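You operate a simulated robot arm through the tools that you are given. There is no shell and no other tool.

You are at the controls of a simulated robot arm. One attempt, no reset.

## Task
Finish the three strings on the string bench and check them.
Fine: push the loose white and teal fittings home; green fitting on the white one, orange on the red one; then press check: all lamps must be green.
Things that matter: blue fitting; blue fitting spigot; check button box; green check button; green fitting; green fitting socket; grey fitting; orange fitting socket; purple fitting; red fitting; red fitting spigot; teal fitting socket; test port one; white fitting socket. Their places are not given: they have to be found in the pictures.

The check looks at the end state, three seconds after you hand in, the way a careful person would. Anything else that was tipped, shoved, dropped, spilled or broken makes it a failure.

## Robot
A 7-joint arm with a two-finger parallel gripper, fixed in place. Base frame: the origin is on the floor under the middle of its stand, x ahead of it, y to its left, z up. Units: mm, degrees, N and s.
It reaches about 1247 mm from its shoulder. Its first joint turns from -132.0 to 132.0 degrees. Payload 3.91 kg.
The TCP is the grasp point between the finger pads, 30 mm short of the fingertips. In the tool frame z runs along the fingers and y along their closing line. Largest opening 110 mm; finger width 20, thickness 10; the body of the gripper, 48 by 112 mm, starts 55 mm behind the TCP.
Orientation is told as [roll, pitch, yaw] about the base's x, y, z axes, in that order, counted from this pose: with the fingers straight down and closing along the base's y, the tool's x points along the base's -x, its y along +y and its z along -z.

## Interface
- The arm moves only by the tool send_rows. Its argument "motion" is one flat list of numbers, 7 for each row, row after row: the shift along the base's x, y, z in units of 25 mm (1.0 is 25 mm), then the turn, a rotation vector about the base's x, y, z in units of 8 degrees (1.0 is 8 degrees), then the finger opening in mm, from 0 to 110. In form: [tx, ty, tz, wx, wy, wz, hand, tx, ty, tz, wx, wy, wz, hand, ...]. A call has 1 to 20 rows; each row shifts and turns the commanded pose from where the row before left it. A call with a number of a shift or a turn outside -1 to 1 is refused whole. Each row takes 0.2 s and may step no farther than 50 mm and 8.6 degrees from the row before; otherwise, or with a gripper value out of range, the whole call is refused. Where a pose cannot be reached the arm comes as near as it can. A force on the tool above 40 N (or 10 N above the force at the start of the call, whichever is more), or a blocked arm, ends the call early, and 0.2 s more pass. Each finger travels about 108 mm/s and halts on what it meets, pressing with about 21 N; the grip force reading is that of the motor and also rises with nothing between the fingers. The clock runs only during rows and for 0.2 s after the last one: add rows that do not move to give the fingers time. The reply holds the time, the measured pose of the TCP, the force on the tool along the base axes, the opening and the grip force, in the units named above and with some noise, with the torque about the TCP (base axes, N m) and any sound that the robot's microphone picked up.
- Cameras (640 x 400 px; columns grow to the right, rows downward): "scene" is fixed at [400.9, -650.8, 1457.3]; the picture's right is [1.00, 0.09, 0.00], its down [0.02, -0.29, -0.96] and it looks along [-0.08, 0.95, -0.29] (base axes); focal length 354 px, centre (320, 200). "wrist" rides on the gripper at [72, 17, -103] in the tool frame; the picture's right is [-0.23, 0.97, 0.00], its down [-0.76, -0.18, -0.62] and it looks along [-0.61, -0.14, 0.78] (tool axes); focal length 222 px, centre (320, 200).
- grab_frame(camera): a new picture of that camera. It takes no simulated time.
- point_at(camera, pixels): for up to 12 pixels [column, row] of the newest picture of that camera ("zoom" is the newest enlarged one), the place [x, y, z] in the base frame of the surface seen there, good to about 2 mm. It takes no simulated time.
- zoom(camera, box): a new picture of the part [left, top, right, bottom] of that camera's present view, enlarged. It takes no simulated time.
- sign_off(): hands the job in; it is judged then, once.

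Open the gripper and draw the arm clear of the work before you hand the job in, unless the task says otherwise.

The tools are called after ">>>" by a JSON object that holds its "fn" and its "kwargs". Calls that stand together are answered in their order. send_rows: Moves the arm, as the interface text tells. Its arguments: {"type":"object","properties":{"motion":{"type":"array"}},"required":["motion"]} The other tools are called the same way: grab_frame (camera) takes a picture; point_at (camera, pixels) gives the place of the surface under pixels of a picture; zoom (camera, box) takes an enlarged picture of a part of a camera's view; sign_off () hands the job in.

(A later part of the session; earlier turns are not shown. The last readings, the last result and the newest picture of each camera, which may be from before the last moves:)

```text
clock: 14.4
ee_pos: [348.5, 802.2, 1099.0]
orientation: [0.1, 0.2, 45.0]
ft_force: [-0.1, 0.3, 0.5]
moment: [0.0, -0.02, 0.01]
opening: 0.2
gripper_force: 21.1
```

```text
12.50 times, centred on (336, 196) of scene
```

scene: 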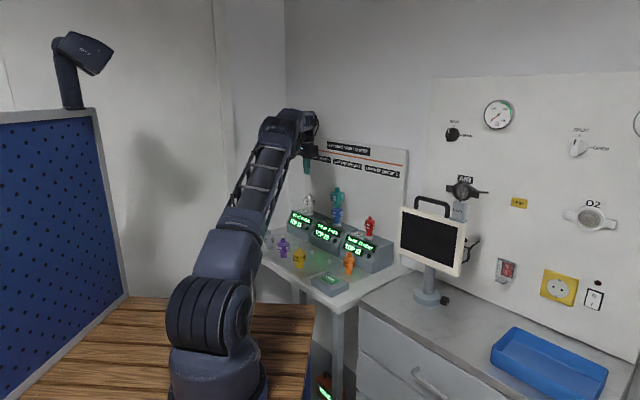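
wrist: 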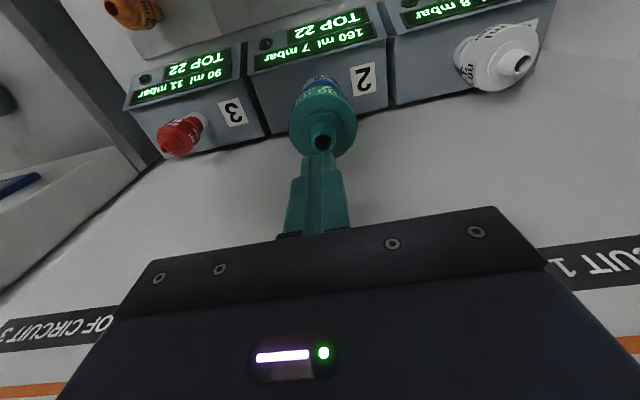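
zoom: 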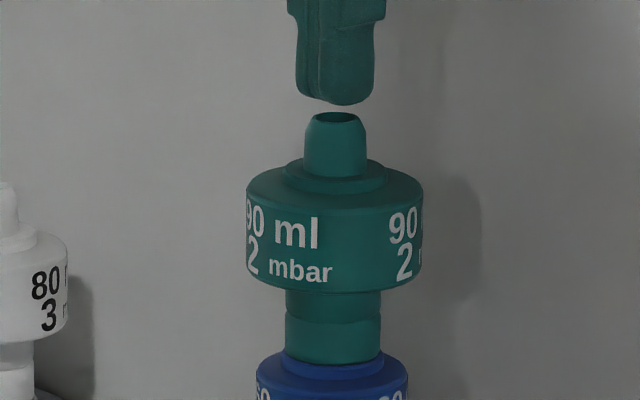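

Teal has dropped onto the blue shoulder by itself ahead of the tip. I press on to confirm it is home.

>>> {"fn": "send_rows", "kwargs": {"motion": [0, 0, -0.08, 0, 0, 0, 0, 0, 0, -0.06, 0, 0, 0, 0, 0, 0, -0.04, 0, 0, 0, 0, 0, 0, -0.04, 0, 0, 0, 0]}}

>>> {"fn": "zoom", "kwargs": {"camera": "scene", "box": [320, 180, 352, 212]}}

```text
clock: 15.4
ee_pos: [349.3, 801.8, 1092.4]
orientation: [0.1, 0.1, 45.0]
ft_force: [0.2, -0.1, -0.5]
moment: [-0.03, 0.0, -0.01]
opening: 0.0
gripper_force: 21.1
```

```text
12.50 times, centred on (336, 196) of scene
```

zoom: 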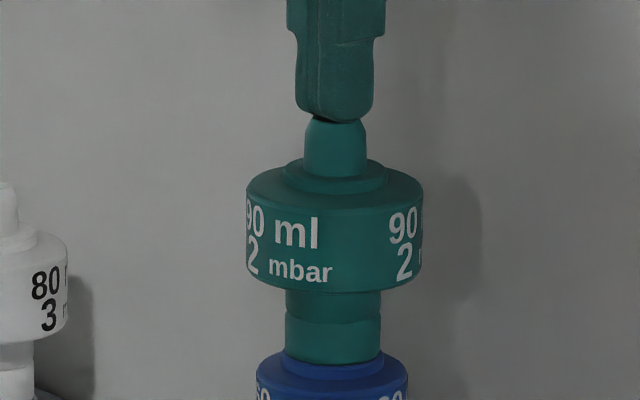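

The tip is just at the rim now, no force yet. I press another couple of millimetres.

>>> {"fn": "send_rows", "kwargs": {"motion": [0, 0, -0.04, 0, 0, 0, 0, 0, 0, -0.04, 0, 0, 0, 0, 0, 0, -0.03, 0, 0, 0, 0]}}

>>> {"fn": "zoom", "kwargs": {"camera": "scene", "box": [320, 190, 352, 222]}}

```text
clock: 16.2
ee_pos: [349.7, 802.1, 1092.2]
orientation: [0.3, 0.0, 44.9]
ft_force: [-0.3, -0.6, 20.4]
moment: [0.0, 0.06, 0.0]
opening: 0.0
gripper_force: 21.1
```

```text
12.50 times, centred on (336, 206) of scene
```

zoom: 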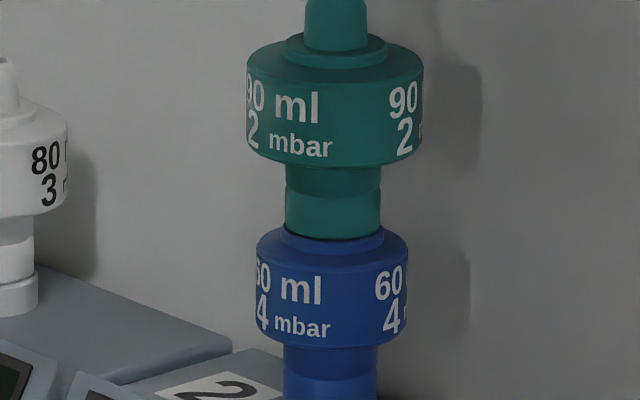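

20 N resistance: teal is seated. I press once more briefly to about 35 N, then lift off.

>>> {"fn": "send_rows", "kwargs": {"motion": [0, 0, -0.03, 0, 0, 0, 0, 0, 0, -0.02, 0, 0, 0, 0]}}

```text
clock: 16.9
ee_pos: [349.3, 802.4, 1092.2]
orientation: [0.4, -0.1, 45.0]
ft_force: [-1.7, -2.2, 8.3]
moment: [-0.09, 0.09, 0.0]
opening: 0.0
gripper_force: 21.1
stopped in row 2: the force on the tool passed its limit at 42 N (the readings are from after the stop); the commanded pose is now the measured one
```

Teal home. I lift off, open to 75 mm, and travel at z≈1137 to above the green fitting near (−18,816).

>>> {"fn": "send_rows", "kwargs": {"motion": [0, 0, 0.9, 0, 0, 0, 0, 0, 0, 0.9, -0.05, 0.0125, 0, 0, -0.98, 0.0363, 0, 0, 0, 0, 0, -0.98, 0.0363, 0, 0, 0, 0, 0, -0.98, 0.0363, 0, 0, 0, 0, 0, -0.98, 0.0363, 0, 0, 0, 0, 0, -0.98, 0.0363, 0, 0, 0, 0, 0, -0.98, 0.0363, 0, 0, 0, 0, 0, -0.98, 0.0363, 0, 0, 0, 0, 20, -0.98, 0.0363, 0, 0, 0, 0, 40, -0.98, 0.0363, 0, 0, 0, 0, 60, -0.98, 0.0363, 0, 0, 0, 0, 75, -0.98, 0.0363, 0, 0, 0, 0, 75, -0.98, 0.0363, 0, 0, 0, 0, 75, -0.98, 0.0363, 0, 0, 0, 0, 75, -0.98, 0.0363, 0, 0, 0, 0, 75, -0.98, 0.0363, 0, 0, 0, 0, 75, 0, 0, 0, 0, 0, 0, 75]}}

>>> {"fn": "grab_frame", "kwargs": {"camera": "wrist"}}

>>> {"fn": "grab_frame", "kwargs": {"camera": "scene"}}

```text
clock: 20.7
ee_pos: [-17.4, 817.5, 1135.9]
orientation: [-0.1, 0.3, 45.0]
ft_force: [-0.9, -0.4, -0.9]
moment: [-0.03, -0.01, 0.01]
opening: 75.0
gripper_force: 0.0
```

```text
taken
```

wrist: 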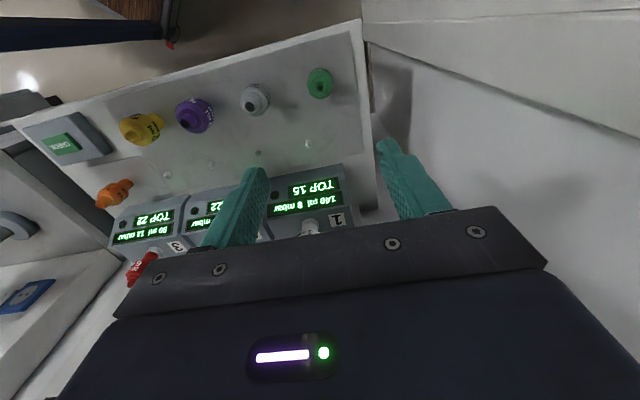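

```text
taken
```

scene: 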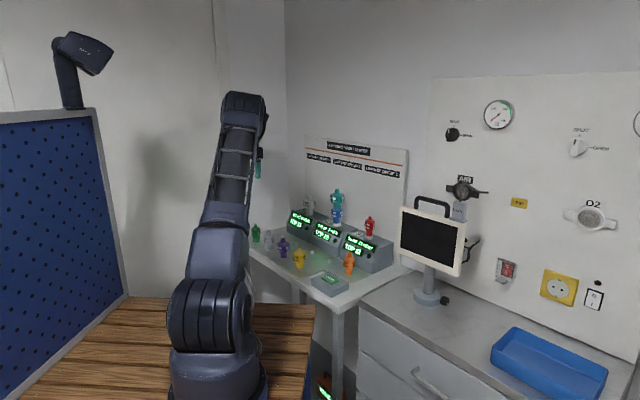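

Green is at wrist (320,83), between the open fingers' line. I descend to about z 945 for a closer look.

>>> {"fn": "send_rows", "kwargs": {"motion": [0, 0, -0.95, 0, 0, 0, 75, 0, 0, -0.95, 0, 0, 0, 75, 0, 0, -0.95, 0, 0, 0, 75, 0, 0, -0.95, 0, 0, 0, 75, 0, 0, -0.95, 0, 0, 0, 75, 0, 0, -0.95, 0, 0, 0, 75, 0, 0, -0.95, 0, 0, 0, 75, 0, 0, -0.95, 0, 0, 0, 75, 0, 0, 0, 0, 0, 0, 75]}}

>>> {"fn": "grab_frame", "kwargs": {"camera": "wrist"}}

>>> {"fn": "zoom", "kwargs": {"camera": "wrist", "box": [280, 90, 360, 170]}}

```text
clock: 22.7
ee_pos: [-17.5, 815.2, 944.7]
orientation: [0.0, 0.3, 45.0]
ft_force: [0.3, -0.3, 0.5]
moment: [-0.05, -0.02, 0.01]
opening: 74.8
gripper_force: 0.0
```

```text
taken
```

wrist: 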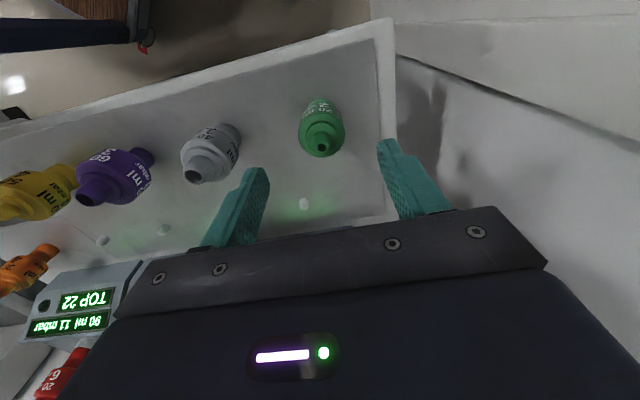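

```text
5.00 times, centred on (320, 130) of wrist
```

zoom: 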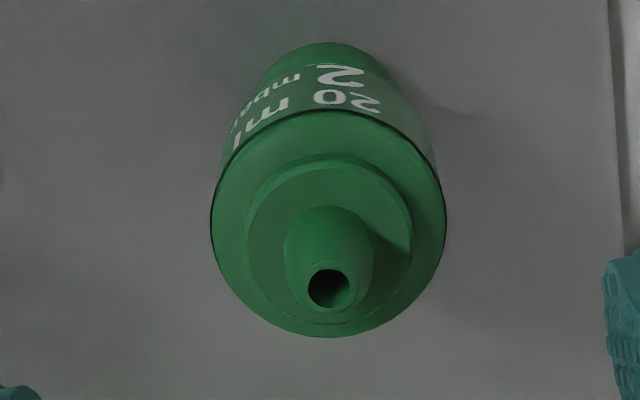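

Green is centred around wrist (322,135). I sample its top rims to fit the centre.

>>> {"fn": "point_at", "kwargs": {"camera": "zoom", "pixels": [[330, 261], [303, 290], [330, 314], [357, 290], [230, 210], [425, 215], [330, 328], [250, 280], [410, 275], [328, 130]]}}

```text
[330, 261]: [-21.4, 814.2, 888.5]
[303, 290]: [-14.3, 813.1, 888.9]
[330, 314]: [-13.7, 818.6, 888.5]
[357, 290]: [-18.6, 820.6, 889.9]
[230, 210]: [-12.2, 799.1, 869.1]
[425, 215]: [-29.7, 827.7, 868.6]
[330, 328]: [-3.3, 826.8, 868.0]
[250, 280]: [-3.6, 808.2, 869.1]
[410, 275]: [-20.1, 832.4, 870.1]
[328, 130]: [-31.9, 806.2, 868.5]
```

Green's centre fits (−17.4,816.6), body z 838–869. I lower straight to TCP z≈853 with fingers open 75, levelling the 0.3° pitch.

>>> {"fn": "send_rows", "kwargs": {"motion": [0, 0.03, -0.9, 0, -0.0375, 0, 75, 0, 0, -0.9, 0, 0, 0, 75, 0, 0, -0.9, 0, 0, 0, 75, 0, 0, -0.9, 0, 0, 0, 75, 0, 0, 0, 0, 0, 0, 75]}}

>>> {"fn": "grab_frame", "kwargs": {"camera": "wrist"}}

```text
clock: 23.9
ee_pos: [-17.8, 818.6, 854.3]
orientation: [-0.2, 0.0, 45.1]
ft_force: [-0.2, -0.3, 0.0]
moment: [-0.03, 0.02, 0.01]
opening: 75.0
gripper_force: 0.1
```

```text
taken
```

wrist: 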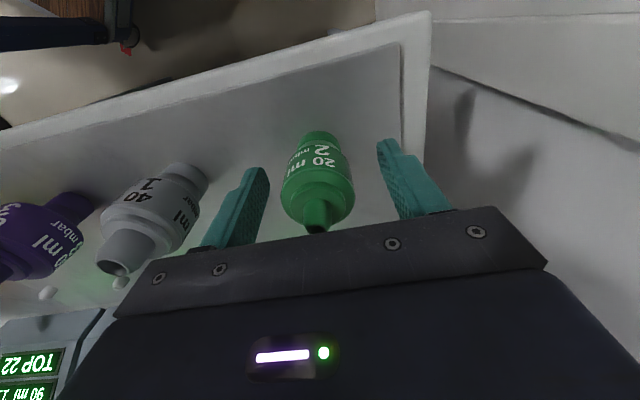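

Green's body sits centred between the pads (columns 281–353). I close the fingers on it.

>>> {"fn": "send_rows", "kwargs": {"motion": [0, 0, 0, 0, 0, 0, 55, 0, 0, 0, 0, 0, 0, 46, 0, 0, 0, 0, 0, 0, 40, 0, 0, 0, 0, 0, 0, 34, 0, 0, 0, 0, 0, 0, 30, 0, 0, 0, 0, 0, 0, 25]}}

>>> {"fn": "grab_frame", "kwargs": {"camera": "wrist"}}

```text
clock: 25.3
ee_pos: [-20.2, 817.5, 855.3]
orientation: [-0.1, 0.1, 45.0]
ft_force: [-0.3, 0.6, 1.4]
moment: [0.01, 0.02, 0.0]
opening: 38.9
gripper_force: 21.1
```

```text
taken
```

wrist: 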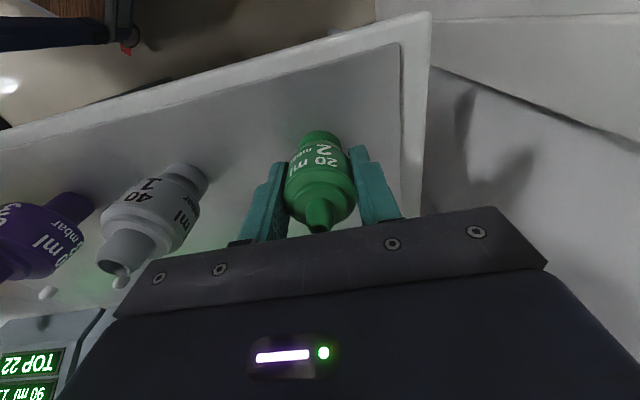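

Green is gripped (opening 38.9, 21 N). I lift it straight up slowly at first, then to z≈1010, and check.

>>> {"fn": "send_rows", "kwargs": {"motion": [0, 0, 0.2, 0, 0, 0, 20, 0, 0, 0.4, 0, 0, 0, 20, 0, 0, 0.7, 0, 0, 0, 20, 0, 0, 0.9, 0, 0, 0, 20, 0, 0, 0.9, 0, 0, 0, 20, 0, 0, 0, 0, 0, 0, 20]}}

>>> {"fn": "grab_frame", "kwargs": {"camera": "wrist"}}

>>> {"fn": "zoom", "kwargs": {"camera": "scene", "box": [235, 190, 275, 250]}}

```text
clock: 26.7
ee_pos: [-17.1, 814.8, 934.0]
orientation: [-0.2, 0.0, 44.9]
ft_force: [0.2, 0.3, -1.3]
moment: [0.01, 0.0, 0.01]
opening: 39.0
gripper_force: 20.7
```

```text
taken
```

wrist: 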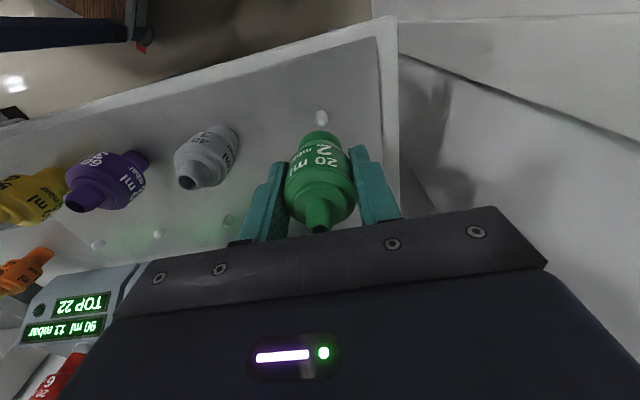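

```text
6.67 times, centred on (255, 220) of scene
```

zoom: 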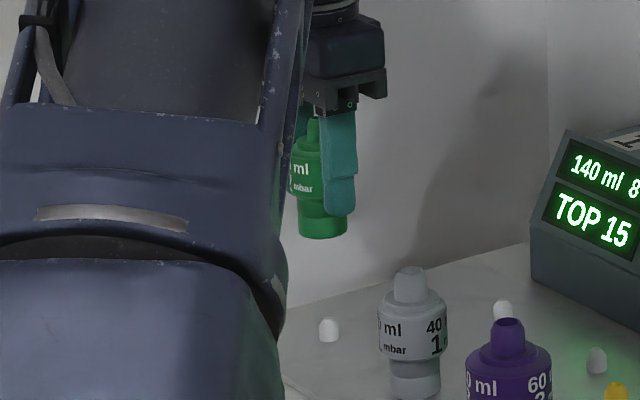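

Green lifted off its peg, well gripped. I measure where its axis is relative to the tool.

>>> {"fn": "zoom", "kwargs": {"camera": "wrist", "box": [270, 120, 370, 240]}}

>>> {"fn": "point_at", "kwargs": {"camera": "wrist", "pixels": [[321, 118], [318, 227], [308, 222], [328, 222], [320, 140], [320, 150], [295, 205], [343, 203], [297, 170], [340, 165]]}}

```text
3.33 times, centred on (320, 180) of wrist
```

zoom: 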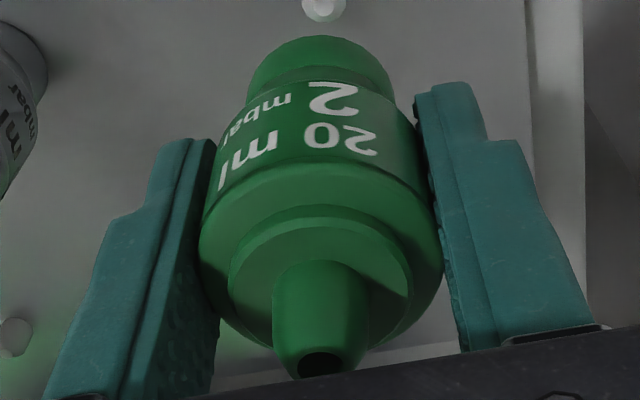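

```text
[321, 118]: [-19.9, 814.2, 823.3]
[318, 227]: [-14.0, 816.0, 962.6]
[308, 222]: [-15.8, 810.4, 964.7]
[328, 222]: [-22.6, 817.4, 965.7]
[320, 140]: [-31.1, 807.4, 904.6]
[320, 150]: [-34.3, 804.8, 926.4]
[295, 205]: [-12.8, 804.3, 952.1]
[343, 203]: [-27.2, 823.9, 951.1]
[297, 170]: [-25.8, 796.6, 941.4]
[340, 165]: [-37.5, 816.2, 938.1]
```

Axis lies on the TCP within ~1 mm. I raise to z≈1066 and carry green to a point just short of the white fitting, about (205,925).

>>> {"fn": "send_rows", "kwargs": {"motion": [0, 0, 0.9, 0, 0, 0, 20, 0, 0, 0.9, 0, 0, 0, 20, 0, 0, 0.9, 0, 0, 0, 20, 0, 0, 0.9, 0, 0, 0, 20, 0, 0, 0.9, 0, 0, 0, 20, 0, 0, 0.8, 0, 0, 0, 20, 0.892, 0.436, 0, 0, 0, 0, 20, 0.892, 0.436, 0, 0, 0, 0, 20, 0.892, 0.436, 0, 0, 0, 0, 20, 0.892, 0.436, 0, 0, 0, 0, 20, 0.892, 0.436, 0, 0, 0, 0, 20, 0.892, 0.436, 0, 0, 0, 0, 20, 0.892, 0.436, 0, 0, 0, 0, 20, 0.892, 0.436, 0, 0, 0, 0, 20, 0.892, 0.436, 0, 0, 0, 0, 20, 0.892, 0.436, 0, 0, 0, 0, 20, 0, 0, 0, 0, 0, 0, 20]}}

>>> {"fn": "grab_frame", "kwargs": {"camera": "wrist"}}

>>> {"fn": "zoom", "kwargs": {"camera": "scene", "box": [291, 175, 323, 215]}}

```text
clock: 30.3
ee_pos: [205.3, 925.5, 1065.5]
orientation: [-0.2, 0.2, 45.0]
ft_force: [-0.5, 0.8, -0.1]
moment: [0.01, 0.01, -0.01]
opening: 38.8
gripper_force: 21.4
```

```text
taken
```

wrist: 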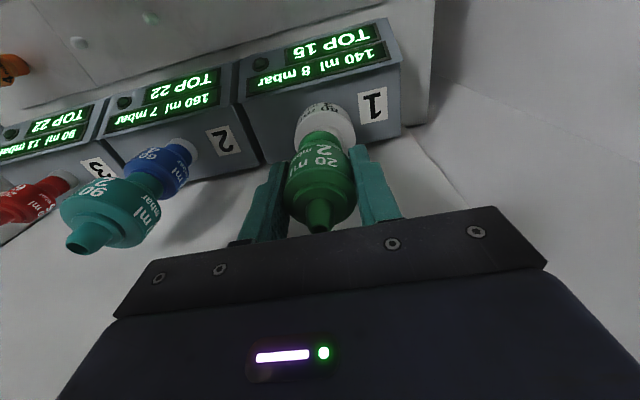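

```text
10.00 times, centred on (307, 195) of scene
```

zoom: 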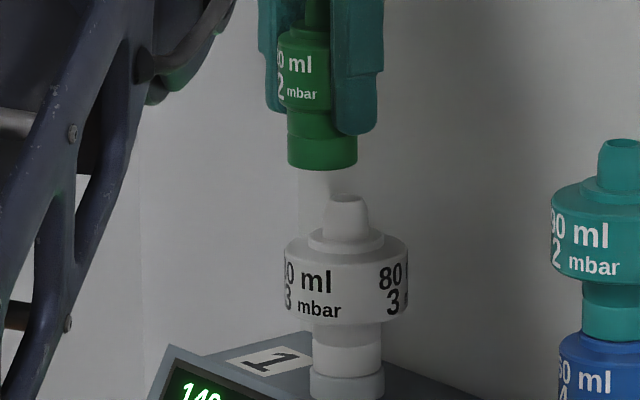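

Both green socket (zoom col 322) and white spigot (col 346) are clearly seen. I measure both to get the offset.

>>> {"fn": "point_at", "kwargs": {"camera": "zoom", "pixels": [[322, 125], [322, 135], [322, 145], [322, 155], [322, 163], [346, 210], [346, 218], [346, 226], [346, 234], [346, 290], [346, 200], [346, 345]]}}

```text
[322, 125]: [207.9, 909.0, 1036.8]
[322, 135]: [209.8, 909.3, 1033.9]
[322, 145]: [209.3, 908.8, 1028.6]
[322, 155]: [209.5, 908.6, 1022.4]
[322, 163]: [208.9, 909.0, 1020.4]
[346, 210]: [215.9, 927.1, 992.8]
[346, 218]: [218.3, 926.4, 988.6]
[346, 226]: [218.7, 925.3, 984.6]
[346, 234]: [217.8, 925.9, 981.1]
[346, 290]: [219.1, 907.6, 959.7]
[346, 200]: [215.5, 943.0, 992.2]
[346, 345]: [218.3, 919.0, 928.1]
```

Offsets come to about (+9.5,+11.3) mm to put green's axis over white's. I make that shift at height and recheck.

>>> {"fn": "send_rows", "kwargs": {"motion": [0.19, 0.226, 0, 0, 0, 0, 20, 0.19, 0.226, 0, 0.025, -0.02, 0, 20, 0, 0, -0.3, 0, 0, 0, 20, 0, 0, 0, 0, 0, 0, 20]}}

>>> {"fn": "zoom", "kwargs": {"camera": "scene", "box": [297, 180, 321, 210]}}

>>> {"fn": "point_at", "kwargs": {"camera": "zoom", "pixels": [[325, 90], [325, 110], [325, 130], [325, 145], [325, 158], [330, 205], [330, 215], [330, 225], [330, 235], [330, 245], [330, 300], [330, 365]]}}

```text
clock: 31.3
ee_pos: [214.2, 936.6, 1058.6]
orientation: [-0.2, -0.3, 44.9]
ft_force: [0.1, -0.4, -0.3]
moment: [-0.01, 0.01, 0.0]
opening: 38.9
gripper_force: 21.5
```

```text
13.33 times, centred on (309, 195) of scene
```

zoom: 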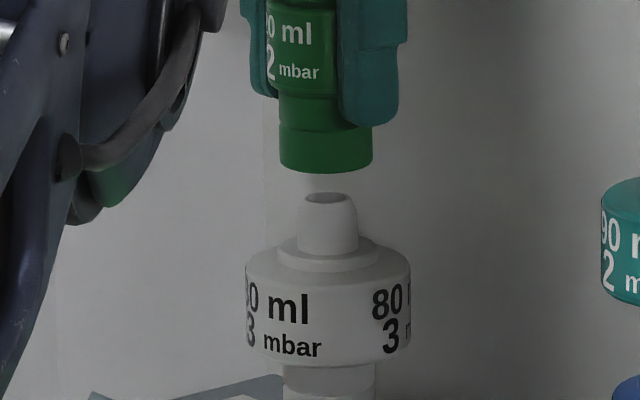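

```text
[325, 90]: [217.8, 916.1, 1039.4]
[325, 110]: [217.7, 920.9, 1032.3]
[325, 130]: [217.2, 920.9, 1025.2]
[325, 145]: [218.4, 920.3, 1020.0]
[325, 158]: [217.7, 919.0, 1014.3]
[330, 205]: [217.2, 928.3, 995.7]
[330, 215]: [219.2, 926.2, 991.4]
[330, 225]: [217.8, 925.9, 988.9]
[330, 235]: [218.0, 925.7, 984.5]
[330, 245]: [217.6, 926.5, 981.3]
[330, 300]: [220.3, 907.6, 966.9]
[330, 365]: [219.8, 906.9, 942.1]
```

Green is ~1 mm left of white in the picture (326 vs 329). I shift +0.9 mm in x and lower slowly onto the spigot.

>>> {"fn": "send_rows", "kwargs": {"motion": [0.036, 0, -0.12, 0, 0, 0, 20, 0, 0, -0.12, 0, 0, 0, 20, 0, 0, -0.12, 0, 0, 0, 20, 0, 0, -0.12, 0, 0, 0, 20, 0, 0, -0.1, 0, 0, 0, 20]}}

>>> {"fn": "zoom", "kwargs": {"camera": "scene", "box": [297, 180, 321, 210]}}

```text
clock: 32.5
ee_pos: [216.1, 936.4, 1044.8]
orientation: [-0.1, -0.3, 45.1]
ft_force: [-0.3, 0.1, 0.5]
moment: [-0.02, 0.0, -0.02]
opening: 38.9
gripper_force: 21.2
```

```text
13.33 times, centred on (309, 195) of scene
```

zoom: 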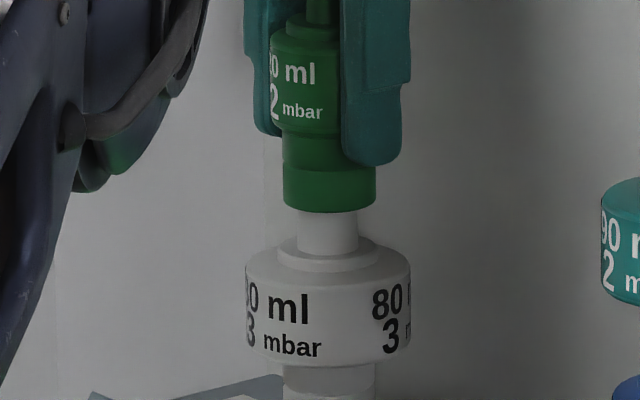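

Green's mouth is over the spigot without force, centres 330 vs 329. I continue down slowly.

>>> {"fn": "send_rows", "kwargs": {"motion": [0, 0, -0.1, 0, 0, 0, 20, 0, 0, -0.1, 0, 0, 0, 20, 0, 0, -0.1, 0, 0, 0, 20]}}

>>> {"fn": "zoom", "kwargs": {"camera": "scene", "box": [297, 180, 321, 210]}}

```text
clock: 33.3
ee_pos: [216.2, 937.7, 1036.1]
orientation: [-0.1, -0.1, 45.0]
ft_force: [-0.4, -0.3, 0.0]
moment: [-0.01, 0.03, -0.01]
opening: 39.1
gripper_force: 21.5
```

```text
13.33 times, centred on (309, 195) of scene
```

zoom: 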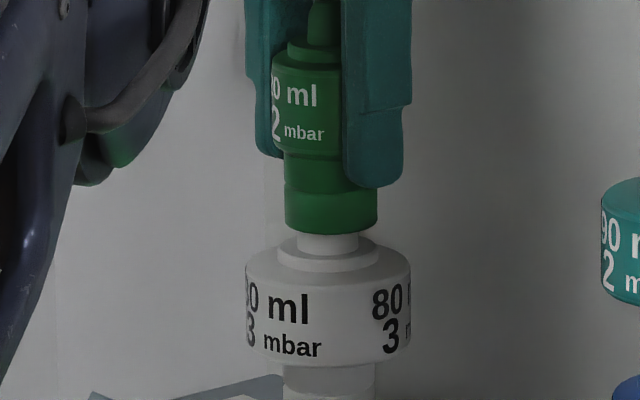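

Sliding on freely, ~9 mm still to go. I go on down in 2 mm steps.

>>> {"fn": "send_rows", "kwargs": {"motion": [0, 0, -0.08, 0, 0, 0, 20, 0, 0, -0.08, 0, 0, 0, 20, 0, 0, -0.06, 0, 0, 0, 20, 0, 0, -0.06, 0, 0, 0, 20]}}

>>> {"fn": "zoom", "kwargs": {"camera": "scene", "box": [297, 180, 321, 210]}}

```text
clock: 34.3
ee_pos: [215.5, 936.5, 1028.7]
orientation: [-0.2, -0.2, 45.1]
ft_force: [-1.1, -0.4, 0.2]
moment: [0.04, 0.03, -0.01]
opening: 39.3
gripper_force: 21.4
```

```text
13.33 times, centred on (309, 195) of scene
```

zoom: 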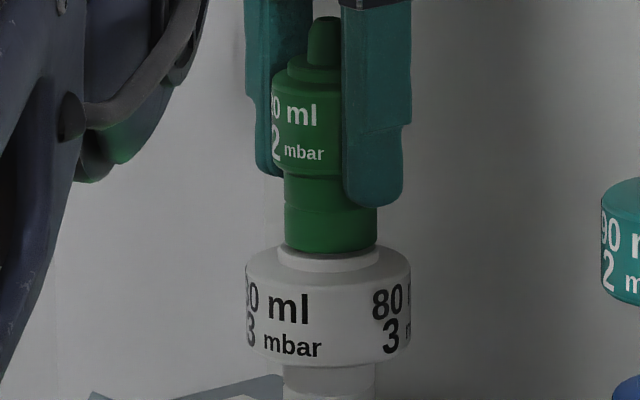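

Almost seated. I continue in 1 mm steps until force shows.

>>> {"fn": "send_rows", "kwargs": {"motion": [0, 0, -0.04, 0, 0, 0, 20, 0, 0, -0.04, 0, 0, 0, 20, 0, 0, 0, 0, 0, 0, 20]}}

>>> {"fn": "zoom", "kwargs": {"camera": "scene", "box": [297, 185, 321, 209]}}

```text
clock: 35.1
ee_pos: [215.5, 937.0, 1026.1]
orientation: [-0.2, -0.2, 45.1]
ft_force: [0.0, -0.1, 1.5]
moment: [-0.01, 0.03, -0.06]
opening: 39.0
gripper_force: 20.8
```

```text
16.00 times, centred on (309, 197) of scene
```

zoom: 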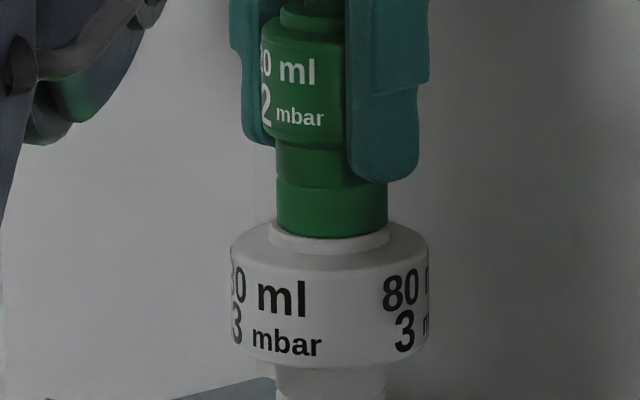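

Contact just beginning (1.5 N). I press another 2 mm to confirm seating.

>>> {"fn": "send_rows", "kwargs": {"motion": [0, 0, -0.04, 0, 0, 0, 20, 0, 0, -0.04, 0, 0, 0, 20]}}

>>> {"fn": "zoom", "kwargs": {"camera": "scene", "box": [297, 185, 321, 209]}}

```text
clock: 35.7
ee_pos: [215.6, 936.6, 1027.4]
orientation: [-0.2, -0.1, 45.0]
ft_force: [-0.5, 4.5, 10.1]
moment: [0.21, 0.05, 0.01]
opening: 38.7
gripper_force: 21.1
```

```text
16.00 times, centred on (309, 197) of scene
```

zoom: 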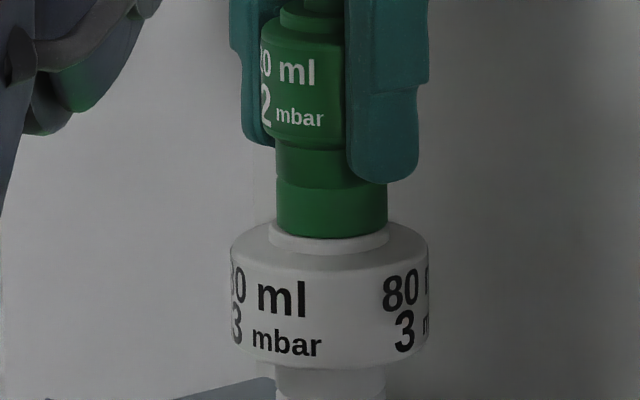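

10 N with no movement: green is seated on white. I relax the push, open the fingers, and rise straight up to z≈1096 (within reach).

>>> {"fn": "send_rows", "kwargs": {"motion": [0, 0, 0.06, 0, 0, 0, 30, 0, 0, 0, 0, 0, 0, 50, 0, 0, 0, 0, 0, 0, 65, 0, 0, 0, 0, 0, 0, 65, 0, 0, 0.3, 0, 0, 0, 65, 0, 0, 0.6, 0, 0, 0, 65, 0, 0, 0.9, 0, 0, 0, 65, 0, 0, 0.9, 0, 0, 0, 65, 0, 0, 0, 0, 0, 0, 65]}}

>>> {"fn": "grab_frame", "kwargs": {"camera": "wrist"}}

>>> {"fn": "zoom", "kwargs": {"camera": "scene", "box": [289, 165, 329, 215]}}

```text
clock: 37.7
ee_pos: [218.0, 929.0, 1093.0]
orientation: [-0.1, -0.3, 45.0]
ft_force: [-0.2, 0.3, 0.2]
moment: [-0.03, 0.02, -0.01]
opening: 64.8
gripper_force: 0.1
out of reach, approached as far as the arm can: row 8
```

```text
taken
```

wrist: 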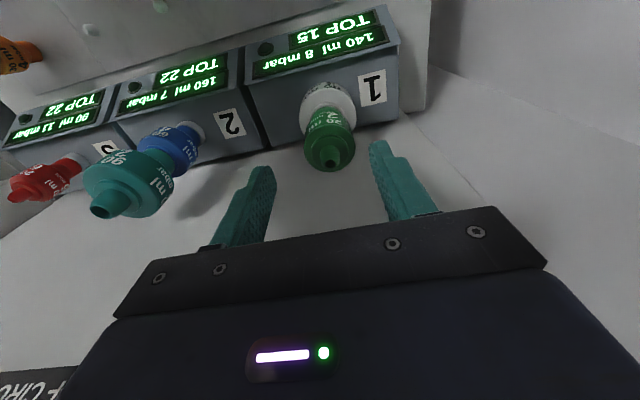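

```text
8.00 times, centred on (309, 190) of scene
```

zoom: 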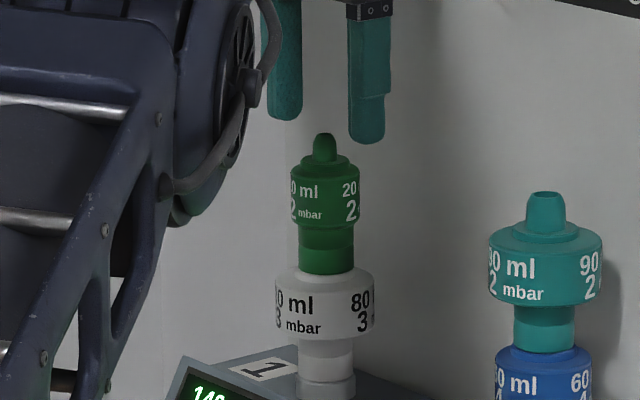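

Green stands upright on white; the arm hit its reach limit near z 1093. I check the seating lines of both joined strings closely.

>>> {"fn": "zoom", "kwargs": {"camera": "scene", "box": [299, 185, 319, 205]}}

>>> {"fn": "zoom", "kwargs": {"camera": "scene", "box": [327, 195, 347, 215]}}

>>> {"fn": "zoom", "kwargs": {"camera": "wrist", "box": [280, 60, 380, 180]}}

```text
16.00 times, centred on (309, 195) of scene
```

zoom: 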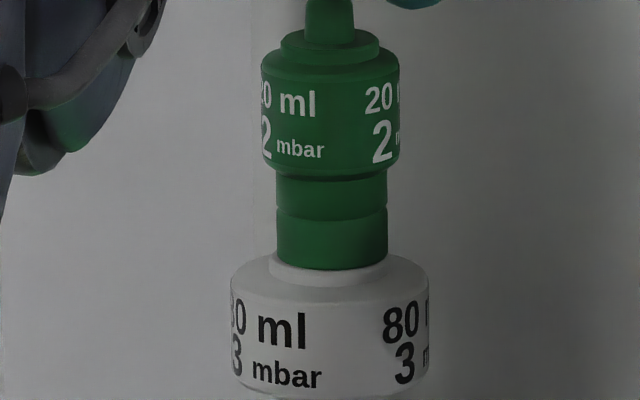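

```text
16.00 times, centred on (337, 205) of scene
```

zoom: 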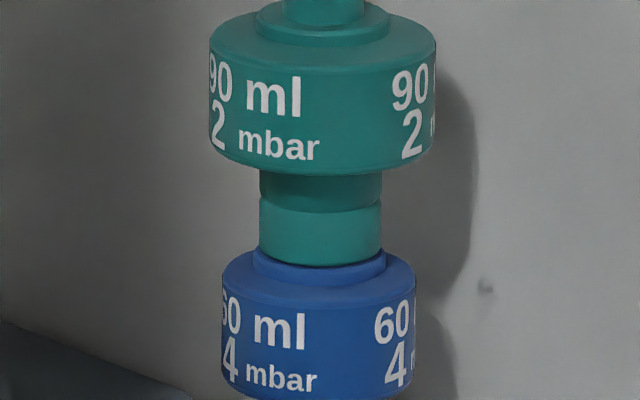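

```text
3.33 times, centred on (330, 120) of wrist
```

zoom: 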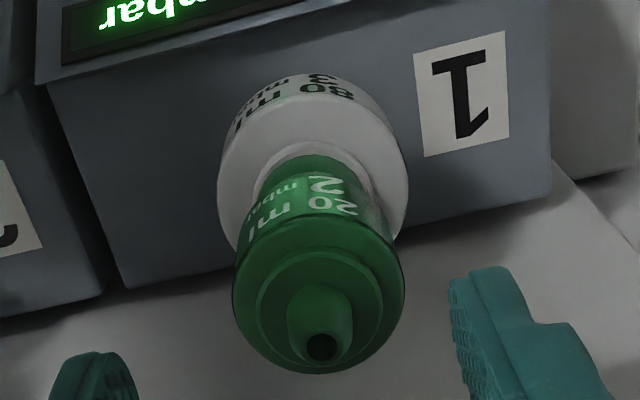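

Both joints look tight. I back away toward the robot, rise, and travel at z≈1140 to above the orange fitting near (407,547).

>>> {"fn": "send_rows", "kwargs": {"motion": [-0.6, -0.6, 0.1, 0, 0, 0, 65, -0.6, -0.6, 0.1, 0, 0, 0, 65, -0.6, -0.6, 0.1, 0, 0, 0, 65, -0.3, -0.6, 0.8, 0, 0, 0, 65, -0.3, -0.6, 0.8, 0, 0, 0, 75, 0.766, -0.945, 0, 0, 0, 0, 75, 0.766, -0.945, 0, 0, 0, 0, 75, 0.766, -0.945, 0, 0, 0, 0, 75, 0.766, -0.945, 0, 0, 0, 0, 75, 0.766, -0.945, 0, 0, 0, 0, 75, 0.766, -0.945, 0, 0, 0, 0, 75, 0.766, -0.945, 0, 0, 0, 0, 75, 0.766, -0.945, 0, 0, 0, 0, 75, 0.766, -0.945, 0, 0, 0, 0, 75, 0.766, -0.945, 0, 0, 0, 0, 75, 0.766, -0.945, 0, 0, 0, 0, 75, 0.766, -0.945, 0, 0, 0, 0, 75, 0.766, -0.945, 0, 0, 0, 0, 75, 0, 0, 0, 0, 0, 0, 75]}}

>>> {"fn": "grab_frame", "kwargs": {"camera": "wrist"}}

>>> {"fn": "grab_frame", "kwargs": {"camera": "scene"}}

```text
clock: 41.7
ee_pos: [407.4, 546.9, 1139.7]
orientation: [0.0, -0.1, 45.1]
ft_force: [-1.1, -0.7, -0.4]
moment: [0.01, 0.0, -0.02]
opening: 74.9
gripper_force: 0.0
```

```text
taken
```

wrist: 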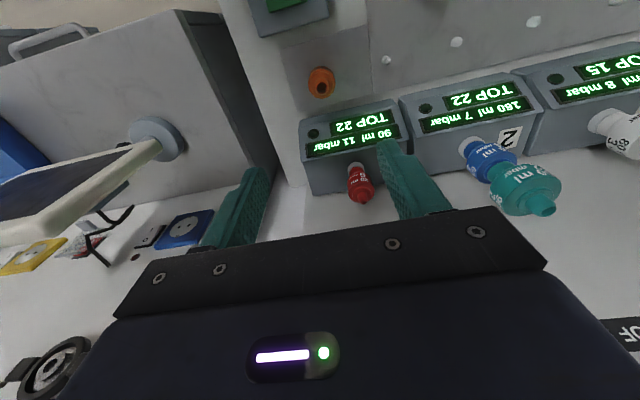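

```text
taken
```

scene: 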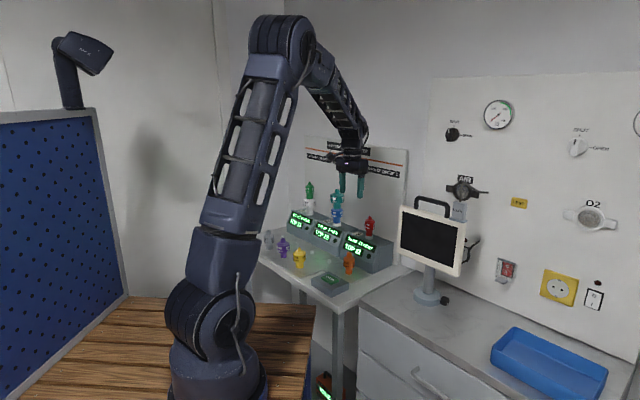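

Above orange; the monitor is to the right so I check its distance, then descend to z≈945.

>>> {"fn": "point_at", "kwargs": {"camera": "scene", "pixels": [[403, 215], [401, 245], [420, 200], [430, 295], [415, 240], [345, 190], [352, 165]]}}

>>> {"fn": "send_rows", "kwargs": {"motion": [0, 0, -0.95, 0, 0, 0, 75, 0, 0, -0.95, 0, 0, 0, 75, 0, 0, -0.95, 0, 0, 0, 75, 0, 0, -0.95, 0, 0, 0, 75, 0, 0, -0.95, 0, 0, 0, 75, 0, 0, -0.95, 0, 0, 0, 75, 0, 0, -0.95, 0, 0, 0, 75, 0, 0, -0.95, 0, 0, 0, 75, 0, 0, 0, 0, 0, 0, 75]}}

>>> {"fn": "grab_frame", "kwargs": {"camera": "wrist"}}

>>> {"fn": "zoom", "kwargs": {"camera": "wrist", "box": [280, 90, 360, 170]}}

```text
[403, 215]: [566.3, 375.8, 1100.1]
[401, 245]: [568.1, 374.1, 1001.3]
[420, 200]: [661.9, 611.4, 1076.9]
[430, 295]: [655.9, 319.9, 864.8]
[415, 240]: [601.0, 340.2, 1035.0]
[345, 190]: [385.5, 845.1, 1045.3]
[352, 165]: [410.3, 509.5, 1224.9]
```

```text
clock: 43.7
ee_pos: [406.2, 546.0, 949.9]
orientation: [0.0, -0.2, 45.0]
ft_force: [0.1, -0.7, 0.8]
moment: [-0.02, -0.03, 0.0]
opening: 75.0
gripper_force: 0.0
```

```text
taken
```

wrist: 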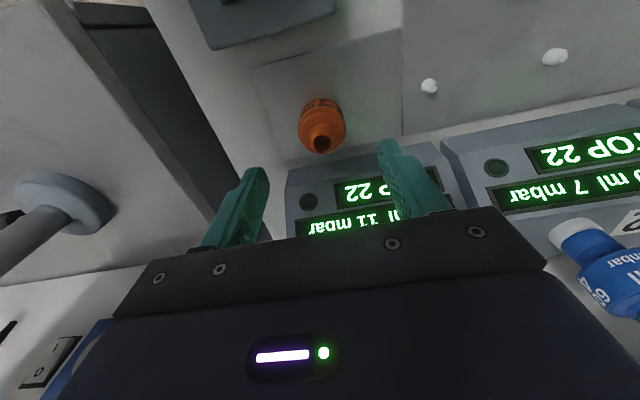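

```text
5.00 times, centred on (320, 130) of wrist
```

zoom: 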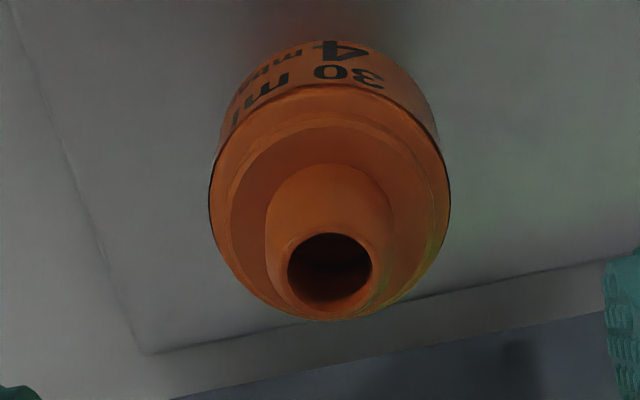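

Clear of everything. I sample orange's rim to fit its axis.

>>> {"fn": "point_at", "kwargs": {"camera": "zoom", "pixels": [[283, 262], [377, 262], [330, 229], [330, 313], [296, 240], [364, 240], [296, 300], [364, 300], [225, 200], [435, 200]]}}

```text
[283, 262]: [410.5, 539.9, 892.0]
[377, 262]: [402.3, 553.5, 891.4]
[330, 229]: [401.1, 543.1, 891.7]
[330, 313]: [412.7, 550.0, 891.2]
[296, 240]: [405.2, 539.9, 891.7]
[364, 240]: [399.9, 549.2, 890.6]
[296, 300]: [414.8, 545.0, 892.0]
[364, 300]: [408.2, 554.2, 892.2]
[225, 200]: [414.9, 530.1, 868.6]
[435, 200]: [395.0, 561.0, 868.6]
```

Orange's axis fits (406.8,546.9), practically under the TCP. I lower to z≈854 and close.

>>> {"fn": "send_rows", "kwargs": {"motion": [0, 0, -0.95, 0, 0, 0, 75, 0, 0, -0.95, 0, 0, 0, 75, 0, 0, -0.95, 0, 0, 0, 75, 0, 0, -0.95, 0, 0, 0, 75, 0, 0, 0, 0, 0, 0, 75]}}

>>> {"fn": "grab_frame", "kwargs": {"camera": "wrist"}}

>>> {"fn": "zoom", "kwargs": {"camera": "scene", "box": [329, 230, 369, 285]}}

```text
clock: 44.9
ee_pos: [405.6, 546.8, 856.4]
orientation: [-0.2, -0.2, 45.0]
ft_force: [-0.9, -1.0, -0.6]
moment: [-0.01, 0.01, 0.02]
opening: 74.9
gripper_force: 0.1
```

```text
taken
```

wrist: 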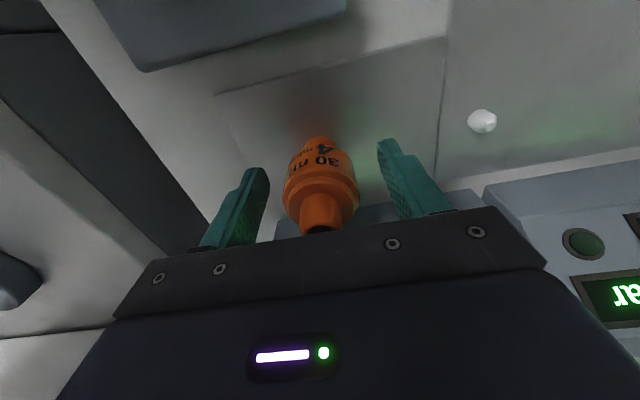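

```text
7.27 times, centred on (349, 258) of scene
```

zoom: 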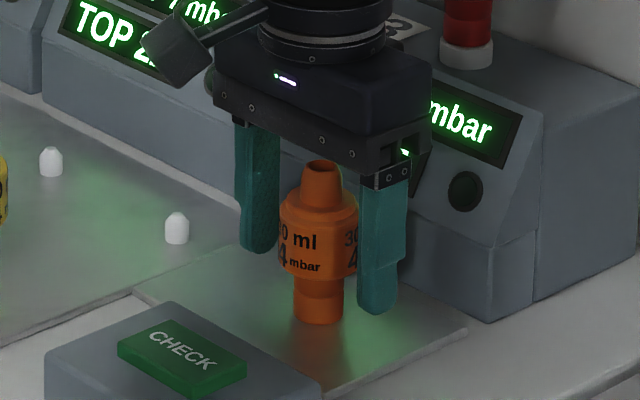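

Orange is centred between the pads. I close on it and lift 25 mm first.

>>> {"fn": "send_rows", "kwargs": {"motion": [0, 0, 0, 0, 0, 0, 55, 0, 0, 0, 0, 0, 0, 46, 0, 0, 0, 0, 0, 0, 40, 0, 0, 0, 0, 0, 0, 34, 0, 0, 0, 0, 0, 0, 28, 0, 0, 0, 0, 0, 0, 20, 0, 0, 0.2, 0, 0, 0, 20, 0, 0, 0.4, 0, 0, 0, 20, 0, 0, 0.4, 0, 0, 0, 20, 0, 0, 0, 0, 0, 0, 20]}}

>>> {"fn": "zoom", "kwargs": {"camera": "scene", "box": [329, 225, 369, 280]}}

>>> {"fn": "grab_frame", "kwargs": {"camera": "wrist"}}

```text
clock: 47.1
ee_pos: [405.0, 545.1, 881.7]
orientation: [-0.1, -0.1, 45.0]
ft_force: [0.4, 0.6, -0.3]
moment: [0.0, -0.02, 0.0]
opening: 41.2
gripper_force: 20.7
```

```text
7.27 times, centred on (349, 252) of scene
```

zoom: 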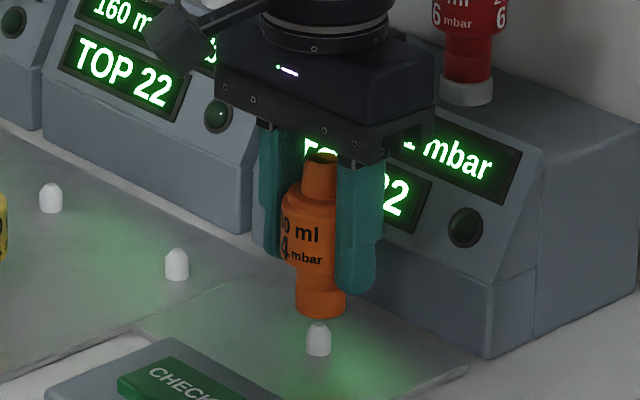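

```text
taken
```

wrist: 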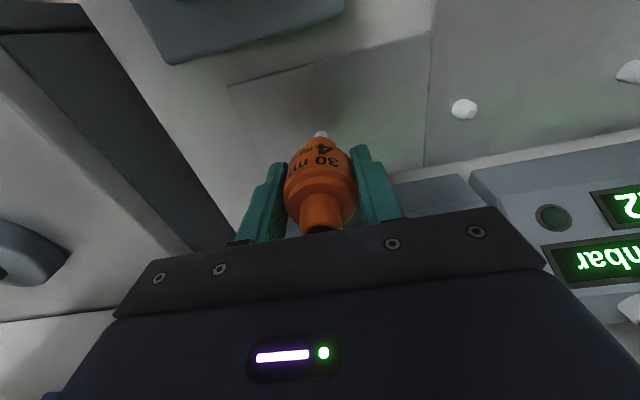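

Orange is off its peg, upright. I raise to z≈1066 and carry it to just short of red, about (475,657).

>>> {"fn": "send_rows", "kwargs": {"motion": [0, 0, 0.92, 0, 0, 0, 20, 0, 0, 0.92, 0, 0, 0, 20, 0, 0, 0.92, 0, 0, 0, 20, 0, 0, 0.92, 0, 0, 0, 20, 0, 0, 0.92, 0, 0, 0, 20, 0, 0, 0.92, 0, 0, 0, 20, 0, 0, 0.92, 0, 0, 0, 20, 0, 0, 0.92, 0, 0, 0, 20, 0.56, 0.88, 0, 0, 0, 0, 20, 0.56, 0.88, 0, 0, 0, 0, 20, 0.56, 0.88, 0, 0, 0, 0, 20, 0.56, 0.88, 0, 0, 0, 0, 20, 0.56, 0.88, 0, 0, 0, 0, 20, 0, 0, 0, 0, 0, 0, 20]}}

>>> {"fn": "grab_frame", "kwargs": {"camera": "scene"}}

>>> {"fn": "zoom", "kwargs": {"camera": "scene", "box": [352, 195, 384, 235]}}

```text
clock: 50.1
ee_pos: [476.5, 656.4, 1065.6]
orientation: [-0.2, -0.2, 44.9]
ft_force: [0.2, 0.3, -0.3]
moment: [0.01, 0.03, -0.03]
opening: 41.0
gripper_force: 20.5
```

```text
taken
```

scene: 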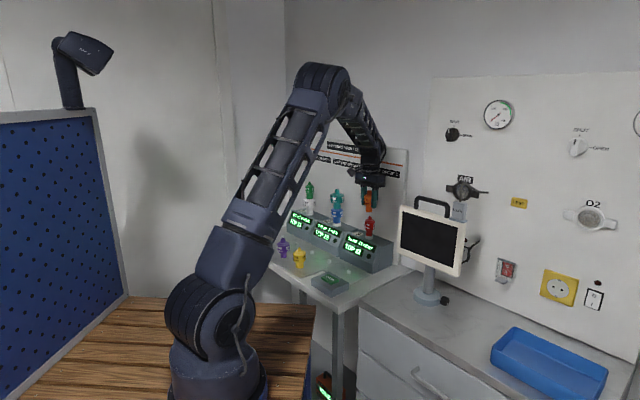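

```text
10.00 times, centred on (368, 215) of scene
```

zoom: 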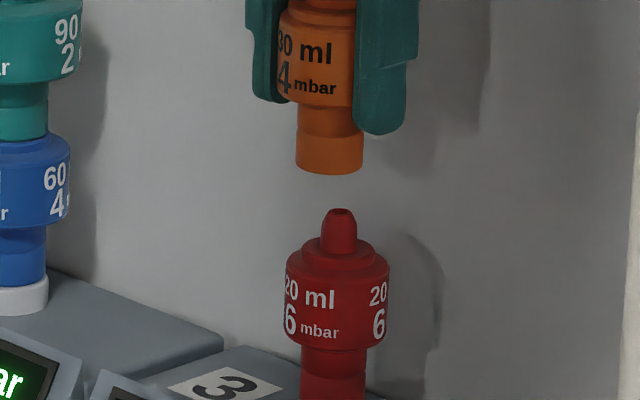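

Orange's socket (zoom col ~330) is near red's spigot (col ~339). I measure both for the offset.

>>> {"fn": "point_at", "kwargs": {"camera": "zoom", "pixels": [[330, 120], [330, 130], [330, 142], [330, 152], [330, 162], [339, 225], [339, 233], [339, 241], [338, 249], [337, 300], [337, 330], [334, 370]]}}

>>> {"fn": "zoom", "kwargs": {"camera": "scene", "box": [358, 200, 378, 225]}}

```text
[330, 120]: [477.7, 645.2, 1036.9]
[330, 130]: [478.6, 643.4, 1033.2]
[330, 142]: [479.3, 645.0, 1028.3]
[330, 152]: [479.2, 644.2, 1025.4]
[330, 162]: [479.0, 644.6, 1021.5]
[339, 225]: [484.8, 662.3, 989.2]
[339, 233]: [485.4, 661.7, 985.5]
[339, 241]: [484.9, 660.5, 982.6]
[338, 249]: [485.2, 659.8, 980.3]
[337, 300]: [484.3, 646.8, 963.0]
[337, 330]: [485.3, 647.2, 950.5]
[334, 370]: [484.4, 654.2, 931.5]
```

```text
16.00 times, centred on (368, 212) of scene
```

zoom: 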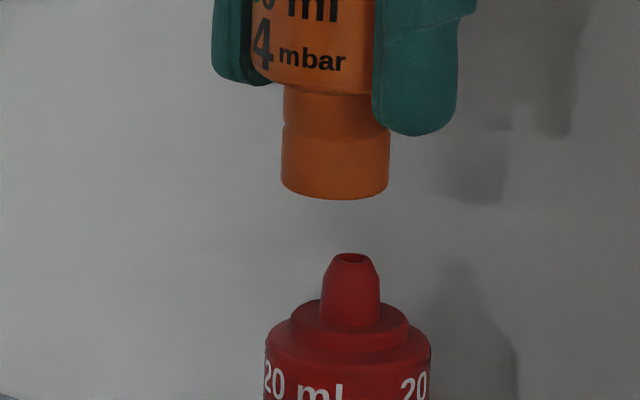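

Offset comes to about (+6.0,+10.2) mm. I shift over, lower a bit, and recheck.

>>> {"fn": "send_rows", "kwargs": {"motion": [0.12, 0.204, 0, 0, 0, 0, 20, 0.12, 0.204, 0, 0, 0, 0, 20, 0, 0, -0.3, 0, 0, 0, 20, 0, 0, 0, 0, 0, 0, 20]}}

>>> {"fn": "zoom", "kwargs": {"camera": "scene", "box": [358, 200, 378, 225]}}

>>> {"fn": "point_at", "kwargs": {"camera": "zoom", "pixels": [[350, 130], [350, 150], [350, 165], [350, 180], [350, 195], [350, 205], [351, 285], [351, 295], [351, 305], [351, 315], [348, 370], [348, 385]]}}

```text
clock: 51.1
ee_pos: [483.4, 666.5, 1057.8]
orientation: [-0.2, -0.2, 45.1]
ft_force: [0.1, 0.7, 0.0]
moment: [-0.02, 0.01, 0.02]
opening: 41.0
gripper_force: 20.7
```

```text
16.00 times, centred on (368, 212) of scene
```

zoom: 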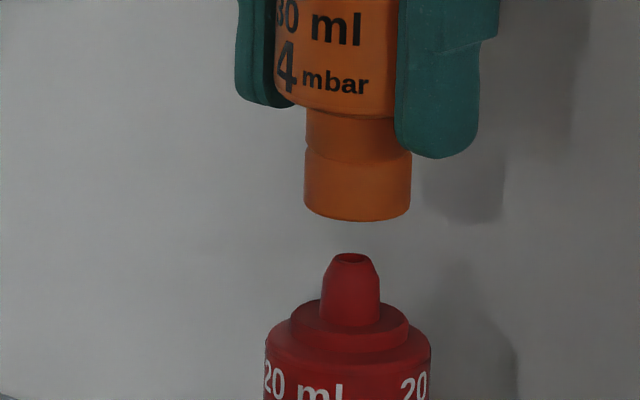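

```text
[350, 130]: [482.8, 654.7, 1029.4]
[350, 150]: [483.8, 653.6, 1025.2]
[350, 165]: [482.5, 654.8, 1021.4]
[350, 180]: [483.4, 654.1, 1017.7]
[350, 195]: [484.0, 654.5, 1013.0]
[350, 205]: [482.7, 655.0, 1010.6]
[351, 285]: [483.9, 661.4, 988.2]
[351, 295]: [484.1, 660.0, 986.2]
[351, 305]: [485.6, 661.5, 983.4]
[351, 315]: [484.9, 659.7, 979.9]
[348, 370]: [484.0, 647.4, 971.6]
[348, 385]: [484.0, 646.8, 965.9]
```

Orange is ~0.7 mm right of red's axis after perspective. I correct (−0.7,+0.4) and lower over the spigot.

>>> {"fn": "send_rows", "kwargs": {"motion": [-0.028, 0.016, -0.12, 0, 0, 0, 20, 0, 0, -0.12, 0, 0, 0, 20, 0, 0, -0.12, 0, 0, 0, 20, 0, 0, -0.12, 0, 0, 0, 20, 0, 0, -0.1, 0, 0, 0, 20]}}

>>> {"fn": "zoom", "kwargs": {"camera": "scene", "box": [358, 205, 378, 230]}}

```text
clock: 52.3
ee_pos: [480.5, 667.4, 1042.3]
orientation: [-0.2, -0.3, 45.0]
ft_force: [0.2, -0.2, -0.8]
moment: [0.0, 0.0, -0.01]
opening: 40.7
gripper_force: 21.6
```

```text
16.00 times, centred on (368, 218) of scene
```

zoom: 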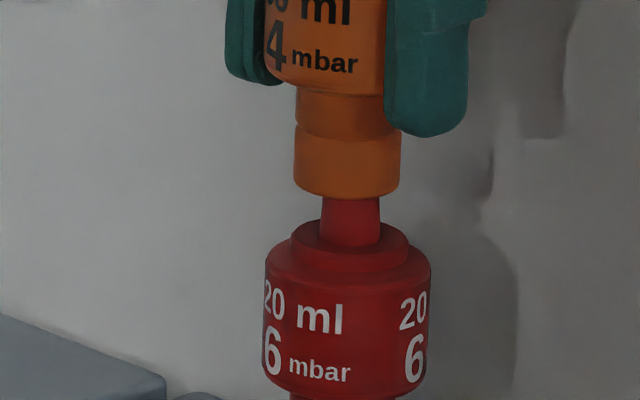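

Orange now shows ~1.2 mm left (347.5 vs ~353 expected), still no force. I nudge +1.2 mm in x and look again.

>>> {"fn": "send_rows", "kwargs": {"motion": [0.048, 0, 0, 0, 0, 0, 20, 0, 0, 0, 0, 0, 0, 20]}}

>>> {"fn": "zoom", "kwargs": {"camera": "scene", "box": [358, 205, 378, 230]}}

>>> {"fn": "point_at", "kwargs": {"camera": "zoom", "pixels": [[350, 110], [350, 140], [350, 155], [350, 170], [350, 185], [351, 215], [351, 225], [351, 235], [348, 300], [348, 330], [348, 350]]}}

```text
clock: 52.9
ee_pos: [481.9, 667.2, 1041.8]
orientation: [-0.2, -0.2, 45.0]
ft_force: [0.4, 0.7, 0.2]
moment: [0.01, -0.01, 0.01]
opening: 40.9
gripper_force: 21.1
```

```text
16.00 times, centred on (368, 218) of scene
```

zoom: 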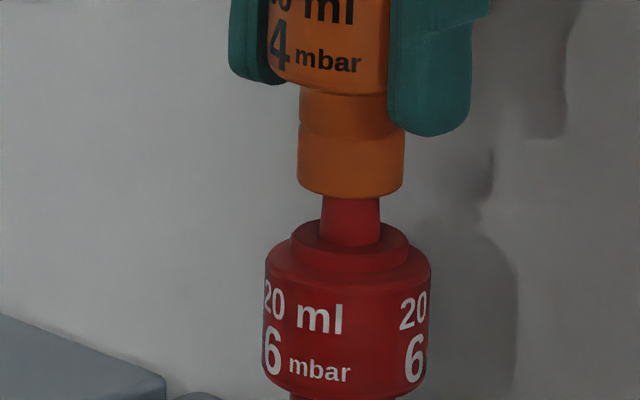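

```text
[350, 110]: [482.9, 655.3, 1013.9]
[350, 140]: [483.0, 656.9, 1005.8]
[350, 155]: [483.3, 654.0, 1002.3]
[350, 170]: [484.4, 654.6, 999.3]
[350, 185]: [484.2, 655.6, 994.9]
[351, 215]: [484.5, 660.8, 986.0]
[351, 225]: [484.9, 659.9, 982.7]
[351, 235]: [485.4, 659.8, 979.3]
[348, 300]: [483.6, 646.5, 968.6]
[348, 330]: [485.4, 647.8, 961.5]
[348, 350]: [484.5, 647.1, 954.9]
```

Centred within 0.5 mm now. I descend further in 2.5 mm steps.

>>> {"fn": "send_rows", "kwargs": {"motion": [0.016, 0, -0.1, 0, 0, 0, 20, 0, 0, -0.1, 0, 0, 0, 20, 0, 0, -0.1, 0, 0, 0, 20]}}

>>> {"fn": "zoom", "kwargs": {"camera": "scene", "box": [358, 205, 378, 230]}}

```text
clock: 53.7
ee_pos: [482.4, 666.4, 1036.0]
orientation: [-0.2, -0.2, 45.1]
ft_force: [-0.3, -0.2, -0.3]
moment: [-0.01, 0.02, 0.03]
opening: 41.0
gripper_force: 21.3
```

```text
16.00 times, centred on (368, 218) of scene
```

zoom: 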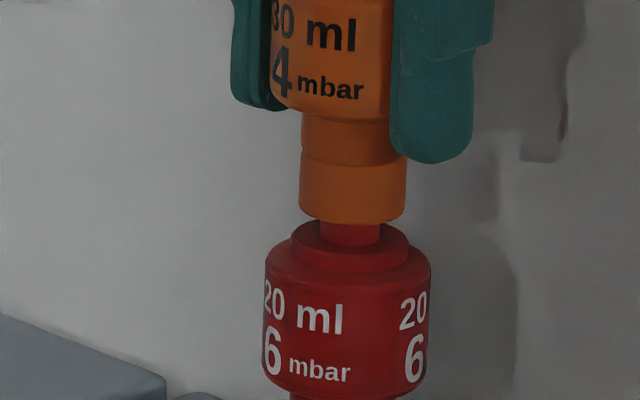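

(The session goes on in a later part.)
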